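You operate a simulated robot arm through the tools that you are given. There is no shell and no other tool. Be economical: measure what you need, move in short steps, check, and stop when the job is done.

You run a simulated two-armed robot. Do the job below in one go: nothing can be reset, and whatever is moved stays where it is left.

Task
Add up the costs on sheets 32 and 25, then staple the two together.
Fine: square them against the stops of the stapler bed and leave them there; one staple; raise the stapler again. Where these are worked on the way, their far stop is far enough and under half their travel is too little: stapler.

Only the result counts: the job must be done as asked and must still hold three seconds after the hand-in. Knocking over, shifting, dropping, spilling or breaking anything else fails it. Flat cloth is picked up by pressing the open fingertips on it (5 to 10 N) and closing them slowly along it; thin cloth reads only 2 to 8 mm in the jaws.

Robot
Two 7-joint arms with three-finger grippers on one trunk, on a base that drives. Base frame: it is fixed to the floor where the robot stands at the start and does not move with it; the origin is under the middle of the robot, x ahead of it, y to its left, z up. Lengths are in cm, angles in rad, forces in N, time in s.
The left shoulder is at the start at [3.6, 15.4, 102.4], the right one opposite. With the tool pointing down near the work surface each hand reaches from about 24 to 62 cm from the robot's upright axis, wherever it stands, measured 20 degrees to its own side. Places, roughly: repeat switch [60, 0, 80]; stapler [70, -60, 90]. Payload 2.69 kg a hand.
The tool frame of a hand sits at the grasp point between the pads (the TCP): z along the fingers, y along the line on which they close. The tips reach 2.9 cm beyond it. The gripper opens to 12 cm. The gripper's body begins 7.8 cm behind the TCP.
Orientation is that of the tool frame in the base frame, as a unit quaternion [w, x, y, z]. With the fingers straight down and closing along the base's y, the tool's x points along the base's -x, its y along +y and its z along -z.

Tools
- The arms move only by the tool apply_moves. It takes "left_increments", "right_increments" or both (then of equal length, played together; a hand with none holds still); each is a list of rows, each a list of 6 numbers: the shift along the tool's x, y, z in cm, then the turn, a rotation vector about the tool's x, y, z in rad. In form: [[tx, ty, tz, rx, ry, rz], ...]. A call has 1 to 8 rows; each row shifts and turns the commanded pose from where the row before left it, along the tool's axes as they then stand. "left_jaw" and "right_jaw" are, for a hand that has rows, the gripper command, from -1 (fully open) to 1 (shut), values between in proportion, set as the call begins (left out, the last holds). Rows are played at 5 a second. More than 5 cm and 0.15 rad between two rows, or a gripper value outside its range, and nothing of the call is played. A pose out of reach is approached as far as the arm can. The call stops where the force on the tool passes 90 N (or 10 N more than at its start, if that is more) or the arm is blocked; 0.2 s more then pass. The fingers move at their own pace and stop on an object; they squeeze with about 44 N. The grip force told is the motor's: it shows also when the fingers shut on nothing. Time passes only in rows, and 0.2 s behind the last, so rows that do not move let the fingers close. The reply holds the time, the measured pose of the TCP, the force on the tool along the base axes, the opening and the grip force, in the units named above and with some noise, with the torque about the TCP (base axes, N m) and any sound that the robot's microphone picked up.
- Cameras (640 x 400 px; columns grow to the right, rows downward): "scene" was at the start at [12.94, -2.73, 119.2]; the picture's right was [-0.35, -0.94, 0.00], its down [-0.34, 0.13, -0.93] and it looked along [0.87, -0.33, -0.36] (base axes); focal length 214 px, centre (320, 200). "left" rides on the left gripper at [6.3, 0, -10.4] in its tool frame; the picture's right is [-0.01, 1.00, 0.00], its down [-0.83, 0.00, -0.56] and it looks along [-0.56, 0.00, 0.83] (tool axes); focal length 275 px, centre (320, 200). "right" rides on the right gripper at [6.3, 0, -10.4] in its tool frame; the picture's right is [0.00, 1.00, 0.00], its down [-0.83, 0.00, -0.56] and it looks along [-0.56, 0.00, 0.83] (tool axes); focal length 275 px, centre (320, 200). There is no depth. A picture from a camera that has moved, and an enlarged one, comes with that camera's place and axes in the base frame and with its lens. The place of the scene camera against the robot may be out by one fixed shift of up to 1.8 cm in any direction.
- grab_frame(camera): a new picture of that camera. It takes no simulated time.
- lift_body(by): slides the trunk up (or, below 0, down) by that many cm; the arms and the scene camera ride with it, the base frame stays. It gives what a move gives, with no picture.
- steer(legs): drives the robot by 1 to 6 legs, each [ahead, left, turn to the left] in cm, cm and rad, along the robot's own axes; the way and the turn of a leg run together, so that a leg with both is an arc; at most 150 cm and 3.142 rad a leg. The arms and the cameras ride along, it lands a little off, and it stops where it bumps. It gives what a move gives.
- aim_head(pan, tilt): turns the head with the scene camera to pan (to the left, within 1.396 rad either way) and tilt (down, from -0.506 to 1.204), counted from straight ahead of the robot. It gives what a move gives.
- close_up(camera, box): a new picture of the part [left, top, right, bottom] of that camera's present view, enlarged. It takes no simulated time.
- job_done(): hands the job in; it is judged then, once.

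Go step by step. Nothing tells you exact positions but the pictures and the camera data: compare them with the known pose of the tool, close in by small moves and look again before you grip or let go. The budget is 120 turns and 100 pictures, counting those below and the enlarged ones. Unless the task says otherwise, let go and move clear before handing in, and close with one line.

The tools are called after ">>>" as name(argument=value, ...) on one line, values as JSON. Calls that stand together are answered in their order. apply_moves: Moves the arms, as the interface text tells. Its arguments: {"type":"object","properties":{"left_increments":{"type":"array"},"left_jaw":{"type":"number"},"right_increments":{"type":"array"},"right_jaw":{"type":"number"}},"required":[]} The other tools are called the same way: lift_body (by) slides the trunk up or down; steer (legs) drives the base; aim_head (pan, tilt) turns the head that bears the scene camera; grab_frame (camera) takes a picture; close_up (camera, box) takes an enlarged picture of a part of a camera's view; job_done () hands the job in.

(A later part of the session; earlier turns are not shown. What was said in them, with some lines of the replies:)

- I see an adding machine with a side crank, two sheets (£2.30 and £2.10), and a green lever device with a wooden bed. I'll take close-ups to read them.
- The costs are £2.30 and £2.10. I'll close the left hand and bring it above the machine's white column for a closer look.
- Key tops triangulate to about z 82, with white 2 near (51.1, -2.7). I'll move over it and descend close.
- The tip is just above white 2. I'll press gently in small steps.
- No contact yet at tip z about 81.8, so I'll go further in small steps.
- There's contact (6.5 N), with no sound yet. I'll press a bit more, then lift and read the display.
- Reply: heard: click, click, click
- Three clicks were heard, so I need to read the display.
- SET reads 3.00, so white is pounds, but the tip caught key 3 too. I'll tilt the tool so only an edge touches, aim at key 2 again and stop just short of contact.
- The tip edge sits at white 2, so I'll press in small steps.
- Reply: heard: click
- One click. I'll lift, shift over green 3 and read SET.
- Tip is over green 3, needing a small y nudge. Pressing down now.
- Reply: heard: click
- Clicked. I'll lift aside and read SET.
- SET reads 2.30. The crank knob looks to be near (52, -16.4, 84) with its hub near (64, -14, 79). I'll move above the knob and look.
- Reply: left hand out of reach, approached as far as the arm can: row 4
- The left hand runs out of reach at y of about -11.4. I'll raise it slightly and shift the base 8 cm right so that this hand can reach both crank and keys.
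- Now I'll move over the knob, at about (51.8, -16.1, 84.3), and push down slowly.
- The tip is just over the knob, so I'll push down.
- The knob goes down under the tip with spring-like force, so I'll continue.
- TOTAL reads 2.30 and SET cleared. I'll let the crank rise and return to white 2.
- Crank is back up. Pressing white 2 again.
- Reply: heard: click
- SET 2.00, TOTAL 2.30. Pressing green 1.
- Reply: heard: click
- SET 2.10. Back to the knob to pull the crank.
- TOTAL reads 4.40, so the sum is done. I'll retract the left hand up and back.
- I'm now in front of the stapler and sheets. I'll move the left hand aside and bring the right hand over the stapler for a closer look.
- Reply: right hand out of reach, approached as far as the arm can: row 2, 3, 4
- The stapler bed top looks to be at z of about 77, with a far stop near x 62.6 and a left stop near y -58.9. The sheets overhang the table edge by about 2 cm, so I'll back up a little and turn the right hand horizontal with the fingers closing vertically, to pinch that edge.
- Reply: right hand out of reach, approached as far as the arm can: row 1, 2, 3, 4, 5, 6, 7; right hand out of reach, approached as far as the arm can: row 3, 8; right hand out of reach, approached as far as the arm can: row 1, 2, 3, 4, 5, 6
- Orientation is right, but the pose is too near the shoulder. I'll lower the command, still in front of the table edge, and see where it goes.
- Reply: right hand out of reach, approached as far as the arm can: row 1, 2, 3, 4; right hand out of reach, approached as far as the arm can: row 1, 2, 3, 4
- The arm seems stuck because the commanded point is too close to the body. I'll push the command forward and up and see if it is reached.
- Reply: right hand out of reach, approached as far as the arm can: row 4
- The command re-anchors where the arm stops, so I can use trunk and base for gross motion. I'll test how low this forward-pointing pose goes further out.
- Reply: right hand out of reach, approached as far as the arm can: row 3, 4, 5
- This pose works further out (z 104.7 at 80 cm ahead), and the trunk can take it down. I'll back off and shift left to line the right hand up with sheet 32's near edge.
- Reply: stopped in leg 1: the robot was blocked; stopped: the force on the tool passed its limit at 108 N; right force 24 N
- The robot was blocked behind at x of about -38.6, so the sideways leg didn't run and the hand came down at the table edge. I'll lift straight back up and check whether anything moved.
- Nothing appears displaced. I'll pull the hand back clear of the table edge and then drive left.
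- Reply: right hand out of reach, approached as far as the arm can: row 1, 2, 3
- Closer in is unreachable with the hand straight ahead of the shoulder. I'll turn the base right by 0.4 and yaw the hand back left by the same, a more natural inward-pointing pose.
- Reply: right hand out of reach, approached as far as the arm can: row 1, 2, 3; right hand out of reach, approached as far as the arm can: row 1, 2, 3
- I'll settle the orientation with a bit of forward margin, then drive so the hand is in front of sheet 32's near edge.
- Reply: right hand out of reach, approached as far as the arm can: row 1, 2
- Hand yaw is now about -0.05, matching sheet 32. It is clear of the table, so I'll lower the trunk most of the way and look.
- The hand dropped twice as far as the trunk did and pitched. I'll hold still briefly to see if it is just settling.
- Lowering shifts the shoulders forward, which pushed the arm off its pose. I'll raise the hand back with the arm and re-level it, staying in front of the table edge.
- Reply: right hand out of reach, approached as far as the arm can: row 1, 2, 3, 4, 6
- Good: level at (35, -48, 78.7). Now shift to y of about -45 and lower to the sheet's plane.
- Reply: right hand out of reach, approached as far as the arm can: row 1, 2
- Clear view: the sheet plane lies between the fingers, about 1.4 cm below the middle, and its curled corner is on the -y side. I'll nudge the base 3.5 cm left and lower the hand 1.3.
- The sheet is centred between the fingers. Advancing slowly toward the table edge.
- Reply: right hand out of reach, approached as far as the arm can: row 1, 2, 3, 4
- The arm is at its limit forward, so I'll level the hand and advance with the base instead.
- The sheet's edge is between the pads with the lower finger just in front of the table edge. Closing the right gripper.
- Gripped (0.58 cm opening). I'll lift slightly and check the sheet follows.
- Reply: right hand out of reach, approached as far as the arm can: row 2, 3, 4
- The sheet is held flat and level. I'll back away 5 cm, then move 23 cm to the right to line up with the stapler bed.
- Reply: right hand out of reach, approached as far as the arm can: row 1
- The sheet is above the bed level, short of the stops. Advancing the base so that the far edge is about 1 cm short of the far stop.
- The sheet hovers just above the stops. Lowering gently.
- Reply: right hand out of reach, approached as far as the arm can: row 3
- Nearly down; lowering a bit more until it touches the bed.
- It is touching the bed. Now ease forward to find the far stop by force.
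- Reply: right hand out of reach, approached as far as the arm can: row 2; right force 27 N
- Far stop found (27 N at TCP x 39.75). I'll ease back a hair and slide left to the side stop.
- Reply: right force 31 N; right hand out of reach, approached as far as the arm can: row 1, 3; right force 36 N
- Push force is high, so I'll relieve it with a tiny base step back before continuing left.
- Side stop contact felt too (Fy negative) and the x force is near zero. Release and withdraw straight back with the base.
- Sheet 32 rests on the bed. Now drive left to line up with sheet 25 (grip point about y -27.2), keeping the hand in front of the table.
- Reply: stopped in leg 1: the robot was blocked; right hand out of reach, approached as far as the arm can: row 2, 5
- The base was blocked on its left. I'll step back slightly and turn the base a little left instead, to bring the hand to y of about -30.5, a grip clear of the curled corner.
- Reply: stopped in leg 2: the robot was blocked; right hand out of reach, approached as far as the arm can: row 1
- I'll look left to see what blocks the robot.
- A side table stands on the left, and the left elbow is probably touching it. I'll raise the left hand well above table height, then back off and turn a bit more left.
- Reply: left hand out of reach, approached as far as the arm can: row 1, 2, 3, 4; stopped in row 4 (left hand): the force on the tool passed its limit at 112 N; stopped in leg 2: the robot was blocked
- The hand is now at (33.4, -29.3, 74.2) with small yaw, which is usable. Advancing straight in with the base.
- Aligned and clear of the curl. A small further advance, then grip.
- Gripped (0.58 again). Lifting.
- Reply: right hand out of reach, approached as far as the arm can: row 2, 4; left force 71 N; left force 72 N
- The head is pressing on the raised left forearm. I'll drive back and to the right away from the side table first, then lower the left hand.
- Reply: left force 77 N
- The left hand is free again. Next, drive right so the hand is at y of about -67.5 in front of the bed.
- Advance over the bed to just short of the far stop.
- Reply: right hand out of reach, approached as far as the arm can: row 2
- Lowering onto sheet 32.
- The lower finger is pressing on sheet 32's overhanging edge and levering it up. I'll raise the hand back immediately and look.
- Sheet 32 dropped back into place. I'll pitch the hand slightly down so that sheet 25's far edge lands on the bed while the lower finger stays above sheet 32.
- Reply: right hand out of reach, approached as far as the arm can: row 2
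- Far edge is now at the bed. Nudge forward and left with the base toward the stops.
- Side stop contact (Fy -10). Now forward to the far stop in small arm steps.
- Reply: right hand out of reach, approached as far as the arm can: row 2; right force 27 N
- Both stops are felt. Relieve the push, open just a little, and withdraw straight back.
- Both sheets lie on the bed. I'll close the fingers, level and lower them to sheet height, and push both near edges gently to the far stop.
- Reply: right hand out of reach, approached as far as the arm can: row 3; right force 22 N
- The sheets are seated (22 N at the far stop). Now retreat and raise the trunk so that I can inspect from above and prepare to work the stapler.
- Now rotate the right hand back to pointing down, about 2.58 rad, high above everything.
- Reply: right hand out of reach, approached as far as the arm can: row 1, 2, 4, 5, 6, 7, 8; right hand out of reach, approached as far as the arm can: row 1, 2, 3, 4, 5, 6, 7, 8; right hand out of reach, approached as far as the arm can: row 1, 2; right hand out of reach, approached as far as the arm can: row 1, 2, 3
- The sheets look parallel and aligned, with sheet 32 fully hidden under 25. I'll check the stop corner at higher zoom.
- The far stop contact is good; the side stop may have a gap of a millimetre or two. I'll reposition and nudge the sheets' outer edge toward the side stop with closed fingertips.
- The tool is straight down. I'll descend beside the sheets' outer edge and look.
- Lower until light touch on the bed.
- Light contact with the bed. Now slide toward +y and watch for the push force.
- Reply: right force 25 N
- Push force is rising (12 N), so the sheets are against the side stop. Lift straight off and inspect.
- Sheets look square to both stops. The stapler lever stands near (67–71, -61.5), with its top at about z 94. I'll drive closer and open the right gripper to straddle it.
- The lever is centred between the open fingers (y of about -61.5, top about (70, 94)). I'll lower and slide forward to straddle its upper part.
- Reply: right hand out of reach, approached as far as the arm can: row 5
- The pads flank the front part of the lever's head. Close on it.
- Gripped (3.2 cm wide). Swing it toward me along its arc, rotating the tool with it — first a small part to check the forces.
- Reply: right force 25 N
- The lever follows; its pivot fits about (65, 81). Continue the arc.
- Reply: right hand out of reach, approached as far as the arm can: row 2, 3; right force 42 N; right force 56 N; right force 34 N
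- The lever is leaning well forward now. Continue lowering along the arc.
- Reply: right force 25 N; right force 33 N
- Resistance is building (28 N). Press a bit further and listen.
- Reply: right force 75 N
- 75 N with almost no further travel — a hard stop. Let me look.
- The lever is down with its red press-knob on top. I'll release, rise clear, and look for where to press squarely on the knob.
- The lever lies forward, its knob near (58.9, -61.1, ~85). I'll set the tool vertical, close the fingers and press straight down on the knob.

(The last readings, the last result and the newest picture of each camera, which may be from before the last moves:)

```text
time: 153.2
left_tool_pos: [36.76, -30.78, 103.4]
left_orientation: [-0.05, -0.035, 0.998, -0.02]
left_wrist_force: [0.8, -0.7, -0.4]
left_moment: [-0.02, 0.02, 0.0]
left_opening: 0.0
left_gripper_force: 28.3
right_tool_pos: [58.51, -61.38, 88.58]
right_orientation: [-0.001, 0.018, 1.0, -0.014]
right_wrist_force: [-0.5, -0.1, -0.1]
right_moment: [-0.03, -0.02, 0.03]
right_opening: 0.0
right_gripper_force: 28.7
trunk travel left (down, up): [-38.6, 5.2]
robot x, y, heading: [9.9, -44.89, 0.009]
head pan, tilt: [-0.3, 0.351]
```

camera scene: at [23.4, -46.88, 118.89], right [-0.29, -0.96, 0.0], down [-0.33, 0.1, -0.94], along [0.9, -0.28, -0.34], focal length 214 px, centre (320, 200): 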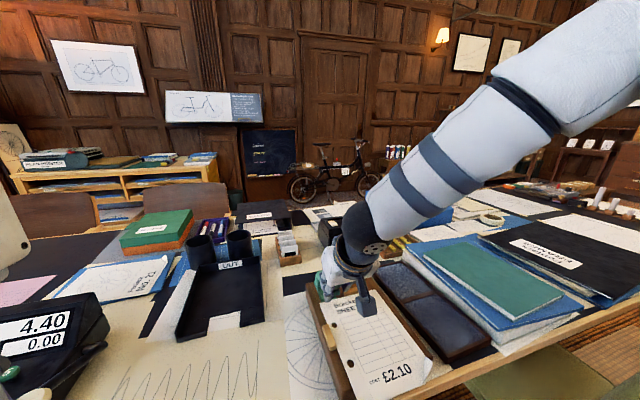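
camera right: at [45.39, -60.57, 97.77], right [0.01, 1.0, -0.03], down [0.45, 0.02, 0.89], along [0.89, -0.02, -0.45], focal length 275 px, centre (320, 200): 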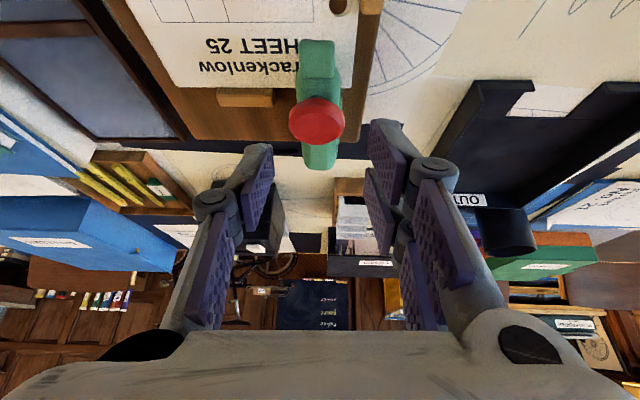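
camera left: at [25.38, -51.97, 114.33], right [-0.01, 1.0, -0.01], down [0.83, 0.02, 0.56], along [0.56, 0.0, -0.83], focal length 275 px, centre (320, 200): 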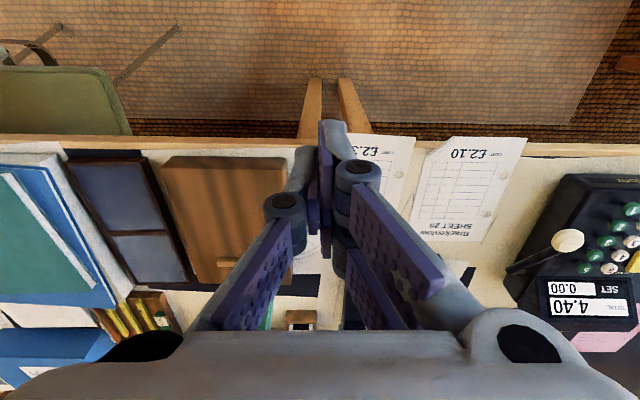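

>>> apply_moves(right_increments=[[0, 0, 0.4, 0, 0, 0], [0, 0, 0.4, 0, 0, 0], [0, 0, 0.4, 0, 0, 0], [0, 0, 0.3, 0, 0, 0]])

```text
time: 154.2
left_tool_pos: [36.65, -30.66, 103.33]
left_orientation: [-0.05, -0.035, 0.998, -0.021]
left_wrist_force: [0.7, -0.7, -0.7]
left_moment: [-0.01, -0.02, -0.01]
left_opening: 0.0
left_gripper_force: 27.6
right_tool_pos: [58.44, -61.49, 87.22]
right_orientation: [0.002, 0.019, 1.0, -0.012]
right_wrist_force: [0.2, 0.9, 13.3]
right_moment: [0.08, -0.17, 0.04]
right_opening: 0.61
right_gripper_force: 27.8
trunk travel left (down, up): [-38.6, 5.2]
robot x, y, heading: [9.5, -44.84, 0.007]
head pan, tilt: [-0.3, 0.351]
heard: click
```

A click — the staple fired. I'll push just a bit further in the same stroke to reach the stop.

>>> apply_moves(right_increments=[[0, 0, 0.25, 0, 0, 0], [0, 0, 0.2, 0, 0, 0]])

```text
time: 154.8
left_tool_pos: [36.58, -30.75, 103.31]
left_orientation: [-0.05, -0.035, 0.998, -0.021]
left_wrist_force: [-0.6, 0.0, 0.5]
left_moment: [0.0, -0.02, -0.03]
left_opening: 0.0
left_gripper_force: 28.9
right_tool_pos: [58.46, -61.47, 86.78]
right_orientation: [0.003, 0.018, 1.0, -0.014]
right_wrist_force: [-0.2, -1.0, 25.8]
right_moment: [0.01, -0.26, -0.06]
right_opening: 0.61
right_gripper_force: 28.9
trunk travel left (down, up): [-38.6, 5.2]
robot x, y, heading: [9.27, -45.25, 0.006]
head pan, tilt: [-0.3, 0.351]
```

>>> apply_moves(right_increments=[[0, 0, 0.25, 0, 0, 0], [0, 0, 0.2, 0, 0, 0]])

```text
time: 155.4
left_tool_pos: [36.46, -30.69, 103.58]
left_orientation: [-0.049, -0.036, 0.998, -0.021]
left_wrist_force: [0.8, -0.5, 0.5]
left_moment: [-0.01, 0.0, -0.01]
left_opening: 0.02
left_gripper_force: 28.1
right_tool_pos: [58.47, -61.46, 86.71]
right_orientation: [0.005, 0.018, 1.0, -0.014]
right_wrist_force: [-0.5, -2.6, 50.6]
right_moment: [-0.03, -0.48, 0.2]
right_opening: 0.61
right_gripper_force: 28.8
trunk travel left (down, up): [-38.6, 5.2]
robot x, y, heading: [9.73, -45.1, 0.003]
head pan, tilt: [-0.3, 0.351]
```

Hard stop reached at 50 N. Now rise, open, tilt as before and re-grip the lever to raise it again.

>>> apply_moves(right_increments=[[0, 0, -2.5, 0, 0, 0], [1.2, 0.1, -2.5, 0, 0, 0], [1.2, 0, 0, 0, -0.15, 0], [0, 0, 0, 0, -0.15, 0], [0, 0, 0, 0, -0.15, 0], [0, 0, 0, 0, -0.08, 0]], right_jaw=0.17)

>>> grab_frame(camera="right")

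```text
time: 156.8
left_tool_pos: [36.71, -30.78, 103.19]
left_orientation: [-0.05, -0.035, 0.998, -0.02]
left_wrist_force: [0.0, 0.0, -0.1]
left_moment: [0.0, -0.03, -0.01]
left_opening: 0.01
left_gripper_force: 27.8
right_tool_pos: [56.1, -61.2, 91.18]
right_orientation: [0.262, 0.014, 0.965, -0.018]
right_wrist_force: [0.4, 0.3, 0.5]
right_moment: [-0.01, 0.01, -0.01]
right_opening: 4.98
right_gripper_force: 0.1
trunk travel left (down, up): [-38.6, 5.2]
robot x, y, heading: [9.68, -44.84, 0.003]
head pan, tilt: [-0.3, 0.351]
```

```text
3 pictures are left
camera right: at [45.32, -60.56, 96.93], right [0.03, 1.0, -0.03], down [0.44, 0.01, 0.9], along [0.9, -0.04, -0.44], focal length 275 px, centre (320, 200)
```

right: 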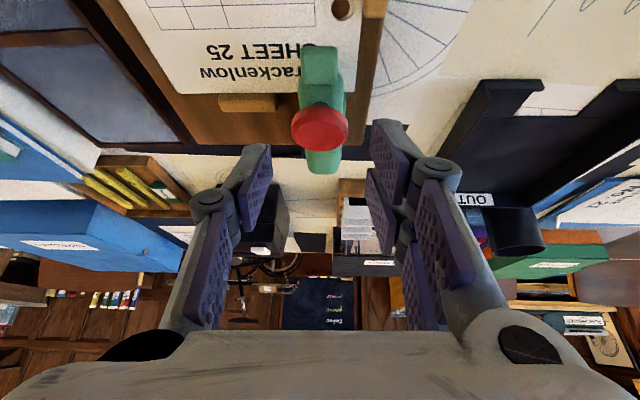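

Aligned. Descend and grip the lever.

>>> apply_moves(right_increments=[[1.3, 0, 2.2, 0, 0, 0], [1.3, 0, 2.2, 0, 0, 0], [0.75, 0, 1.3, 0, 0, 0], [0.45, 0, 0.75, 0, 0, 0]])

>>> apply_moves(right_increments=[[0, 0, 0, 0, 0, 0], [0, 0, 0, 0, 0, 0], [0, 0, 0, 0, 0, 0]], right_jaw=1)

```text
time: 157.8
left_tool_pos: [36.74, -30.72, 103.35]
left_orientation: [-0.051, -0.035, 0.998, -0.02]
left_wrist_force: [-0.2, 1.3, 0.4]
left_moment: [-0.03, 0.0, -0.04]
left_opening: 0.0
left_gripper_force: 28.5
right_tool_pos: [56.05, -61.45, 83.6]
right_orientation: [0.261, 0.014, 0.965, -0.018]
right_wrist_force: [-0.8, -0.3, 0.4]
right_moment: [0.01, 0.04, 0.01]
right_opening: 4.98
right_gripper_force: 0.0
trunk travel left (down, up): [-38.6, 5.2]
robot x, y, heading: [9.59, -44.7, 0.001]
head pan, tilt: [-0.3, 0.351]
```

```text
time: 158.7
left_tool_pos: [36.85, -30.65, 103.29]
left_orientation: [-0.051, -0.034, 0.998, -0.021]
left_wrist_force: [0.2, 0.8, 0.7]
left_moment: [-0.01, -0.01, 0.01]
left_opening: 0.0
left_gripper_force: 28.5
right_tool_pos: [56.07, -61.33, 83.7]
right_orientation: [0.261, 0.012, 0.965, -0.018]
right_wrist_force: [-1.0, 4.1, -0.7]
right_moment: [-0.16, -0.03, 0.69]
right_opening: 3.16
right_gripper_force: 44.6
trunk travel left (down, up): [-38.6, 5.2]
robot x, y, heading: [9.47, -45.15, -0.001]
head pan, tilt: [-0.3, 0.351]
```

Gripped. Raise the lever along the reverse arc.

>>> apply_moves(right_increments=[[-0.62, 0, -0.57, 0, 0, 0], [-0.62, 0, -0.57, 0, 0, 0], [-0.93, 0, -0.55, 0, 0, 0], [-0.93, 0, -0.55, 0, 0, 0]])

>>> apply_moves(right_increments=[[-1.3, 0, -0.3, 0, 0, 0], [-1.3, 0, -0.25, 0, 0, 0]])

```text
time: 159.7
left_tool_pos: [36.59, -30.7, 103.28]
left_orientation: [-0.05, -0.035, 0.998, -0.021]
left_wrist_force: [0.5, 0.2, 0.1]
left_moment: [-0.02, 0.02, 0.0]
left_opening: 0.0
left_gripper_force: 28.2
right_tool_pos: [57.39, -61.32, 87.14]
right_orientation: [0.262, 0.013, 0.965, -0.02]
right_wrist_force: [-20.1, 4.8, -7.0]
right_moment: [-0.03, 1.59, 0.72]
right_opening: 3.23
right_gripper_force: 45.3
trunk travel left (down, up): [-38.6, 5.2]
robot x, y, heading: [9.74, -44.91, 0.001]
head pan, tilt: [-0.3, 0.351]
```

```text
time: 160.2
left_tool_pos: [36.52, -30.73, 103.32]
left_orientation: [-0.049, -0.035, 0.998, -0.02]
left_wrist_force: [-1.4, -0.4, 0.0]
left_moment: [0.03, -0.02, -0.02]
left_opening: 0.0
left_gripper_force: 29.1
right_tool_pos: [59.38, -61.28, 89.19]
right_orientation: [0.263, 0.012, 0.965, -0.019]
right_wrist_force: [-28.7, 5.3, 5.0]
right_moment: [-0.57, 1.43, 1.0]
right_opening: 3.2
right_gripper_force: 44.8
trunk travel left (down, up): [-38.6, 5.2]
robot x, y, heading: [9.78, -45.02, 0.004]
head pan, tilt: [-0.3, 0.351]
```

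>>> apply_moves(right_increments=[[-1.41, 0, -0.04, 0, 0, 0], [-1.41, 0, 0.05, 0, 0.05, 0]])

>>> apply_moves(right_increments=[[-1.7, 0, 0.15, 0, 0.12, 0], [-1.7, 0, 0.1, 0, 0.12, 0]])

```text
time: 160.8
left_tool_pos: [36.51, -30.63, 103.42]
left_orientation: [-0.049, -0.035, 0.998, -0.021]
left_wrist_force: [-0.4, -0.1, -0.4]
left_moment: [0.0, 0.01, 0.02]
left_opening: 0.0
left_gripper_force: 28.3
right_tool_pos: [61.67, -61.41, 90.63]
right_orientation: [0.24, 0.013, 0.971, -0.019]
right_wrist_force: [-24.4, 1.4, 12.2]
right_moment: [0.0, 1.14, 1.24]
right_opening: 3.23
right_gripper_force: 44.7
trunk travel left (down, up): [-38.6, 5.2]
robot x, y, heading: [9.84, -45.08, 0.006]
head pan, tilt: [-0.3, 0.351]
```

```text
time: 161.4
left_tool_pos: [36.47, -30.67, 103.39]
left_orientation: [-0.049, -0.035, 0.998, -0.022]
left_wrist_force: [0.0, -0.3, 0.7]
left_moment: [0.0, -0.02, -0.01]
left_opening: 0.04
left_gripper_force: 27.9
right_tool_pos: [65.04, -61.38, 91.9]
right_orientation: [0.12, 0.017, 0.993, -0.016]
right_wrist_force: [-16.3, 4.4, 21.5]
right_moment: [0.37, 0.81, 1.03]
right_opening: 3.24
right_gripper_force: 45.3
trunk travel left (down, up): [-38.6, 5.2]
robot x, y, heading: [9.95, -44.62, 0.006]
head pan, tilt: [-0.3, 0.351]
```

>>> apply_moves(right_increments=[[-1.65, 0, 0.3, 0, 0.12, 0], [-1.7, 0, 0.3, 0, 0.12, 0]])

```text
time: 162.1
left_tool_pos: [36.52, -30.66, 103.33]
left_orientation: [-0.05, -0.035, 0.998, -0.022]
left_wrist_force: [0.2, 0.3, -0.2]
left_moment: [-0.02, -0.02, 0.02]
left_opening: 0.0
left_gripper_force: 28.5
right_tool_pos: [68.31, -61.54, 91.8]
right_orientation: [0.013, 0.017, 1.0, -0.017]
right_wrist_force: [-6.3, 11.7, 19.0]
right_moment: [0.96, 0.64, 0.95]
right_opening: 3.24
right_gripper_force: 45.0
trunk travel left (down, up): [-38.6, 5.2]
robot x, y, heading: [9.77, -44.6, 0.003]
head pan, tilt: [-0.3, 0.351]
```

The lever is back at its starting position. Release, withdraw toward me and up.

>>> apply_moves(right_increments=[[0, 0, 0, 0, 0, 0], [0, 0, 0, 0, 0, 0], [0, 0, 0, 0, 0, 0], [3, 0, 0, 0, 0, 0], [4, 0, 0, 0, 0, 0], [4, 0, -3, 0, 0, 0], [4, 0, -4, 0, 0, 0]], right_jaw=-0.3)

>>> grab_frame(camera="right")

```text
refused: row 7 steps farther than a row can; nothing moved
```

```text
2 pictures are left
camera right: at [61.62, -60.76, 102.0], right [0.03, 1.0, -0.03], down [0.82, 0.0, 0.58], along [0.58, -0.04, -0.81], focal length 275 px, centre (320, 200)
```

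right: 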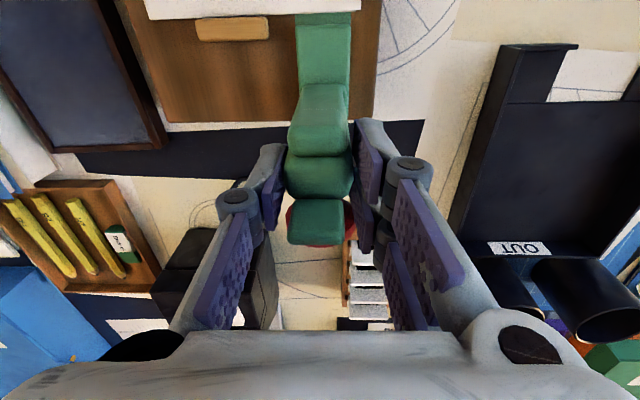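

The lever is about 0.1 rad short of its original rest. I'll nudge it back with a small base move while still gripping.

>>> steer(legs=[[1.3, 0, 0]])

```text
time: 162.8
left_tool_pos: [37.97, -30.67, 103.23]
left_orientation: [-0.051, -0.035, 0.998, -0.022]
left_wrist_force: [-0.9, 0.0, 0.1]
left_moment: [-0.01, 0.02, 0.03]
left_opening: 0.01
left_gripper_force: 28.1
right_tool_pos: [69.41, -61.39, 91.35]
right_orientation: [0.011, 0.017, 1.0, -0.016]
right_wrist_force: [-16.9, 16.8, -7.0]
right_moment: [0.92, 1.48, 1.48]
right_opening: 3.22
right_gripper_force: 44.9
trunk travel left (down, up): [-38.6, 5.2]
robot x, y, heading: [10.95, -44.85, 0.002]
head pan, tilt: [-0.3, 0.351]
```

Now at 69.4 with resistance, i.e. its back stop. Release and withdraw.

>>> apply_moves(right_increments=[[0, 0, 0, 0, 0, 0], [0, 0, 0, 0, 0, 0], [0, 0, 0, 0, 0, 0], [3, 0, 0, 0, 0, 0], [4, 0, 0, 0, 0, 0], [4, 0, -2.5, 0, 0, 0], [3, 0, -3.5, 0, 0, 0]], right_jaw=-0.3)

>>> grab_frame(camera="right")

```text
time: 164.4
left_tool_pos: [38.16, -30.89, 103.36]
left_orientation: [-0.051, -0.034, 0.998, -0.02]
left_wrist_force: [-0.7, 0.0, 0.6]
left_moment: [0.05, -0.02, 0.02]
left_opening: 0.0
left_gripper_force: 28.7
right_tool_pos: [55.43, -60.82, 97.13]
right_orientation: [0.01, 0.018, 1.0, -0.016]
right_wrist_force: [-0.3, -0.4, -0.2]
right_moment: [0.03, -0.01, 0.04]
right_opening: 7.78
right_gripper_force: 0.0
trunk travel left (down, up): [-38.6, 5.2]
robot x, y, heading: [11.23, -45.15, 0.004]
head pan, tilt: [-0.3, 0.351]
```

```text
1 pictures are left
camera right: at [48.84, -60.26, 107.33], right [0.03, 1.0, -0.03], down [0.82, -0.01, 0.57], along [0.57, -0.04, -0.82], focal length 275 px, centre (320, 200)
```

right: 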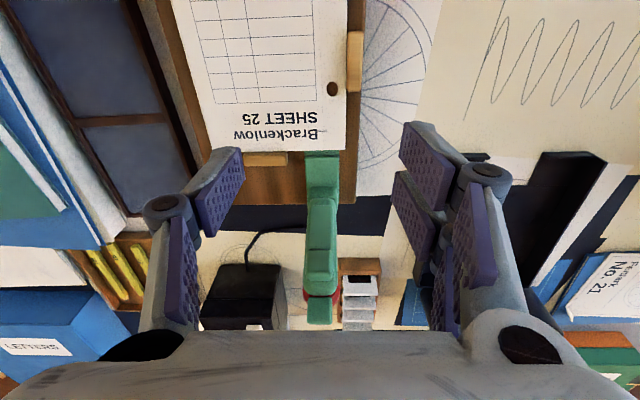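

>>> close_up(camera="right", box=[230, 20, 380, 170])

```text
2.67 times, centred on (305, 95) of right
camera zoom: at [48.84, -60.26, 107.33], right [0.03, 1.0, -0.03], down [0.82, -0.01, 0.57], along [0.57, -0.04, -0.82], focal length 734 px, centre (360, 480)
```

zoom: 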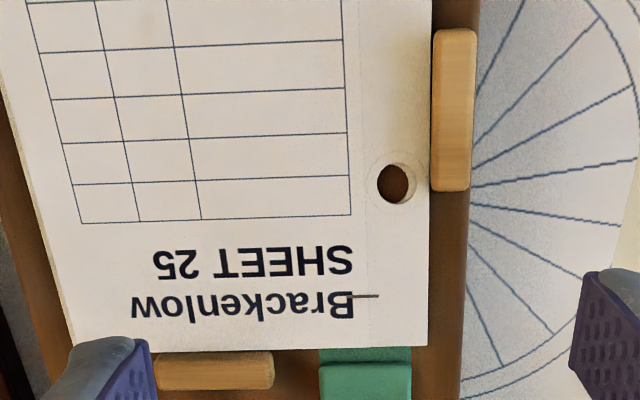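

The corner shows one staple, the sheets sit square against both stops, the lever is up and the hands are clear. The total was still 4.40 when I last saw the display, so I'm handing in.

>>> job_done()

```text
The job is handed in.
```

The adding machine shows £4.40 (£2.30 + £2.10); sheets 32 and 25 are fastened with one staple and left against both stops, with the stapler raised again.
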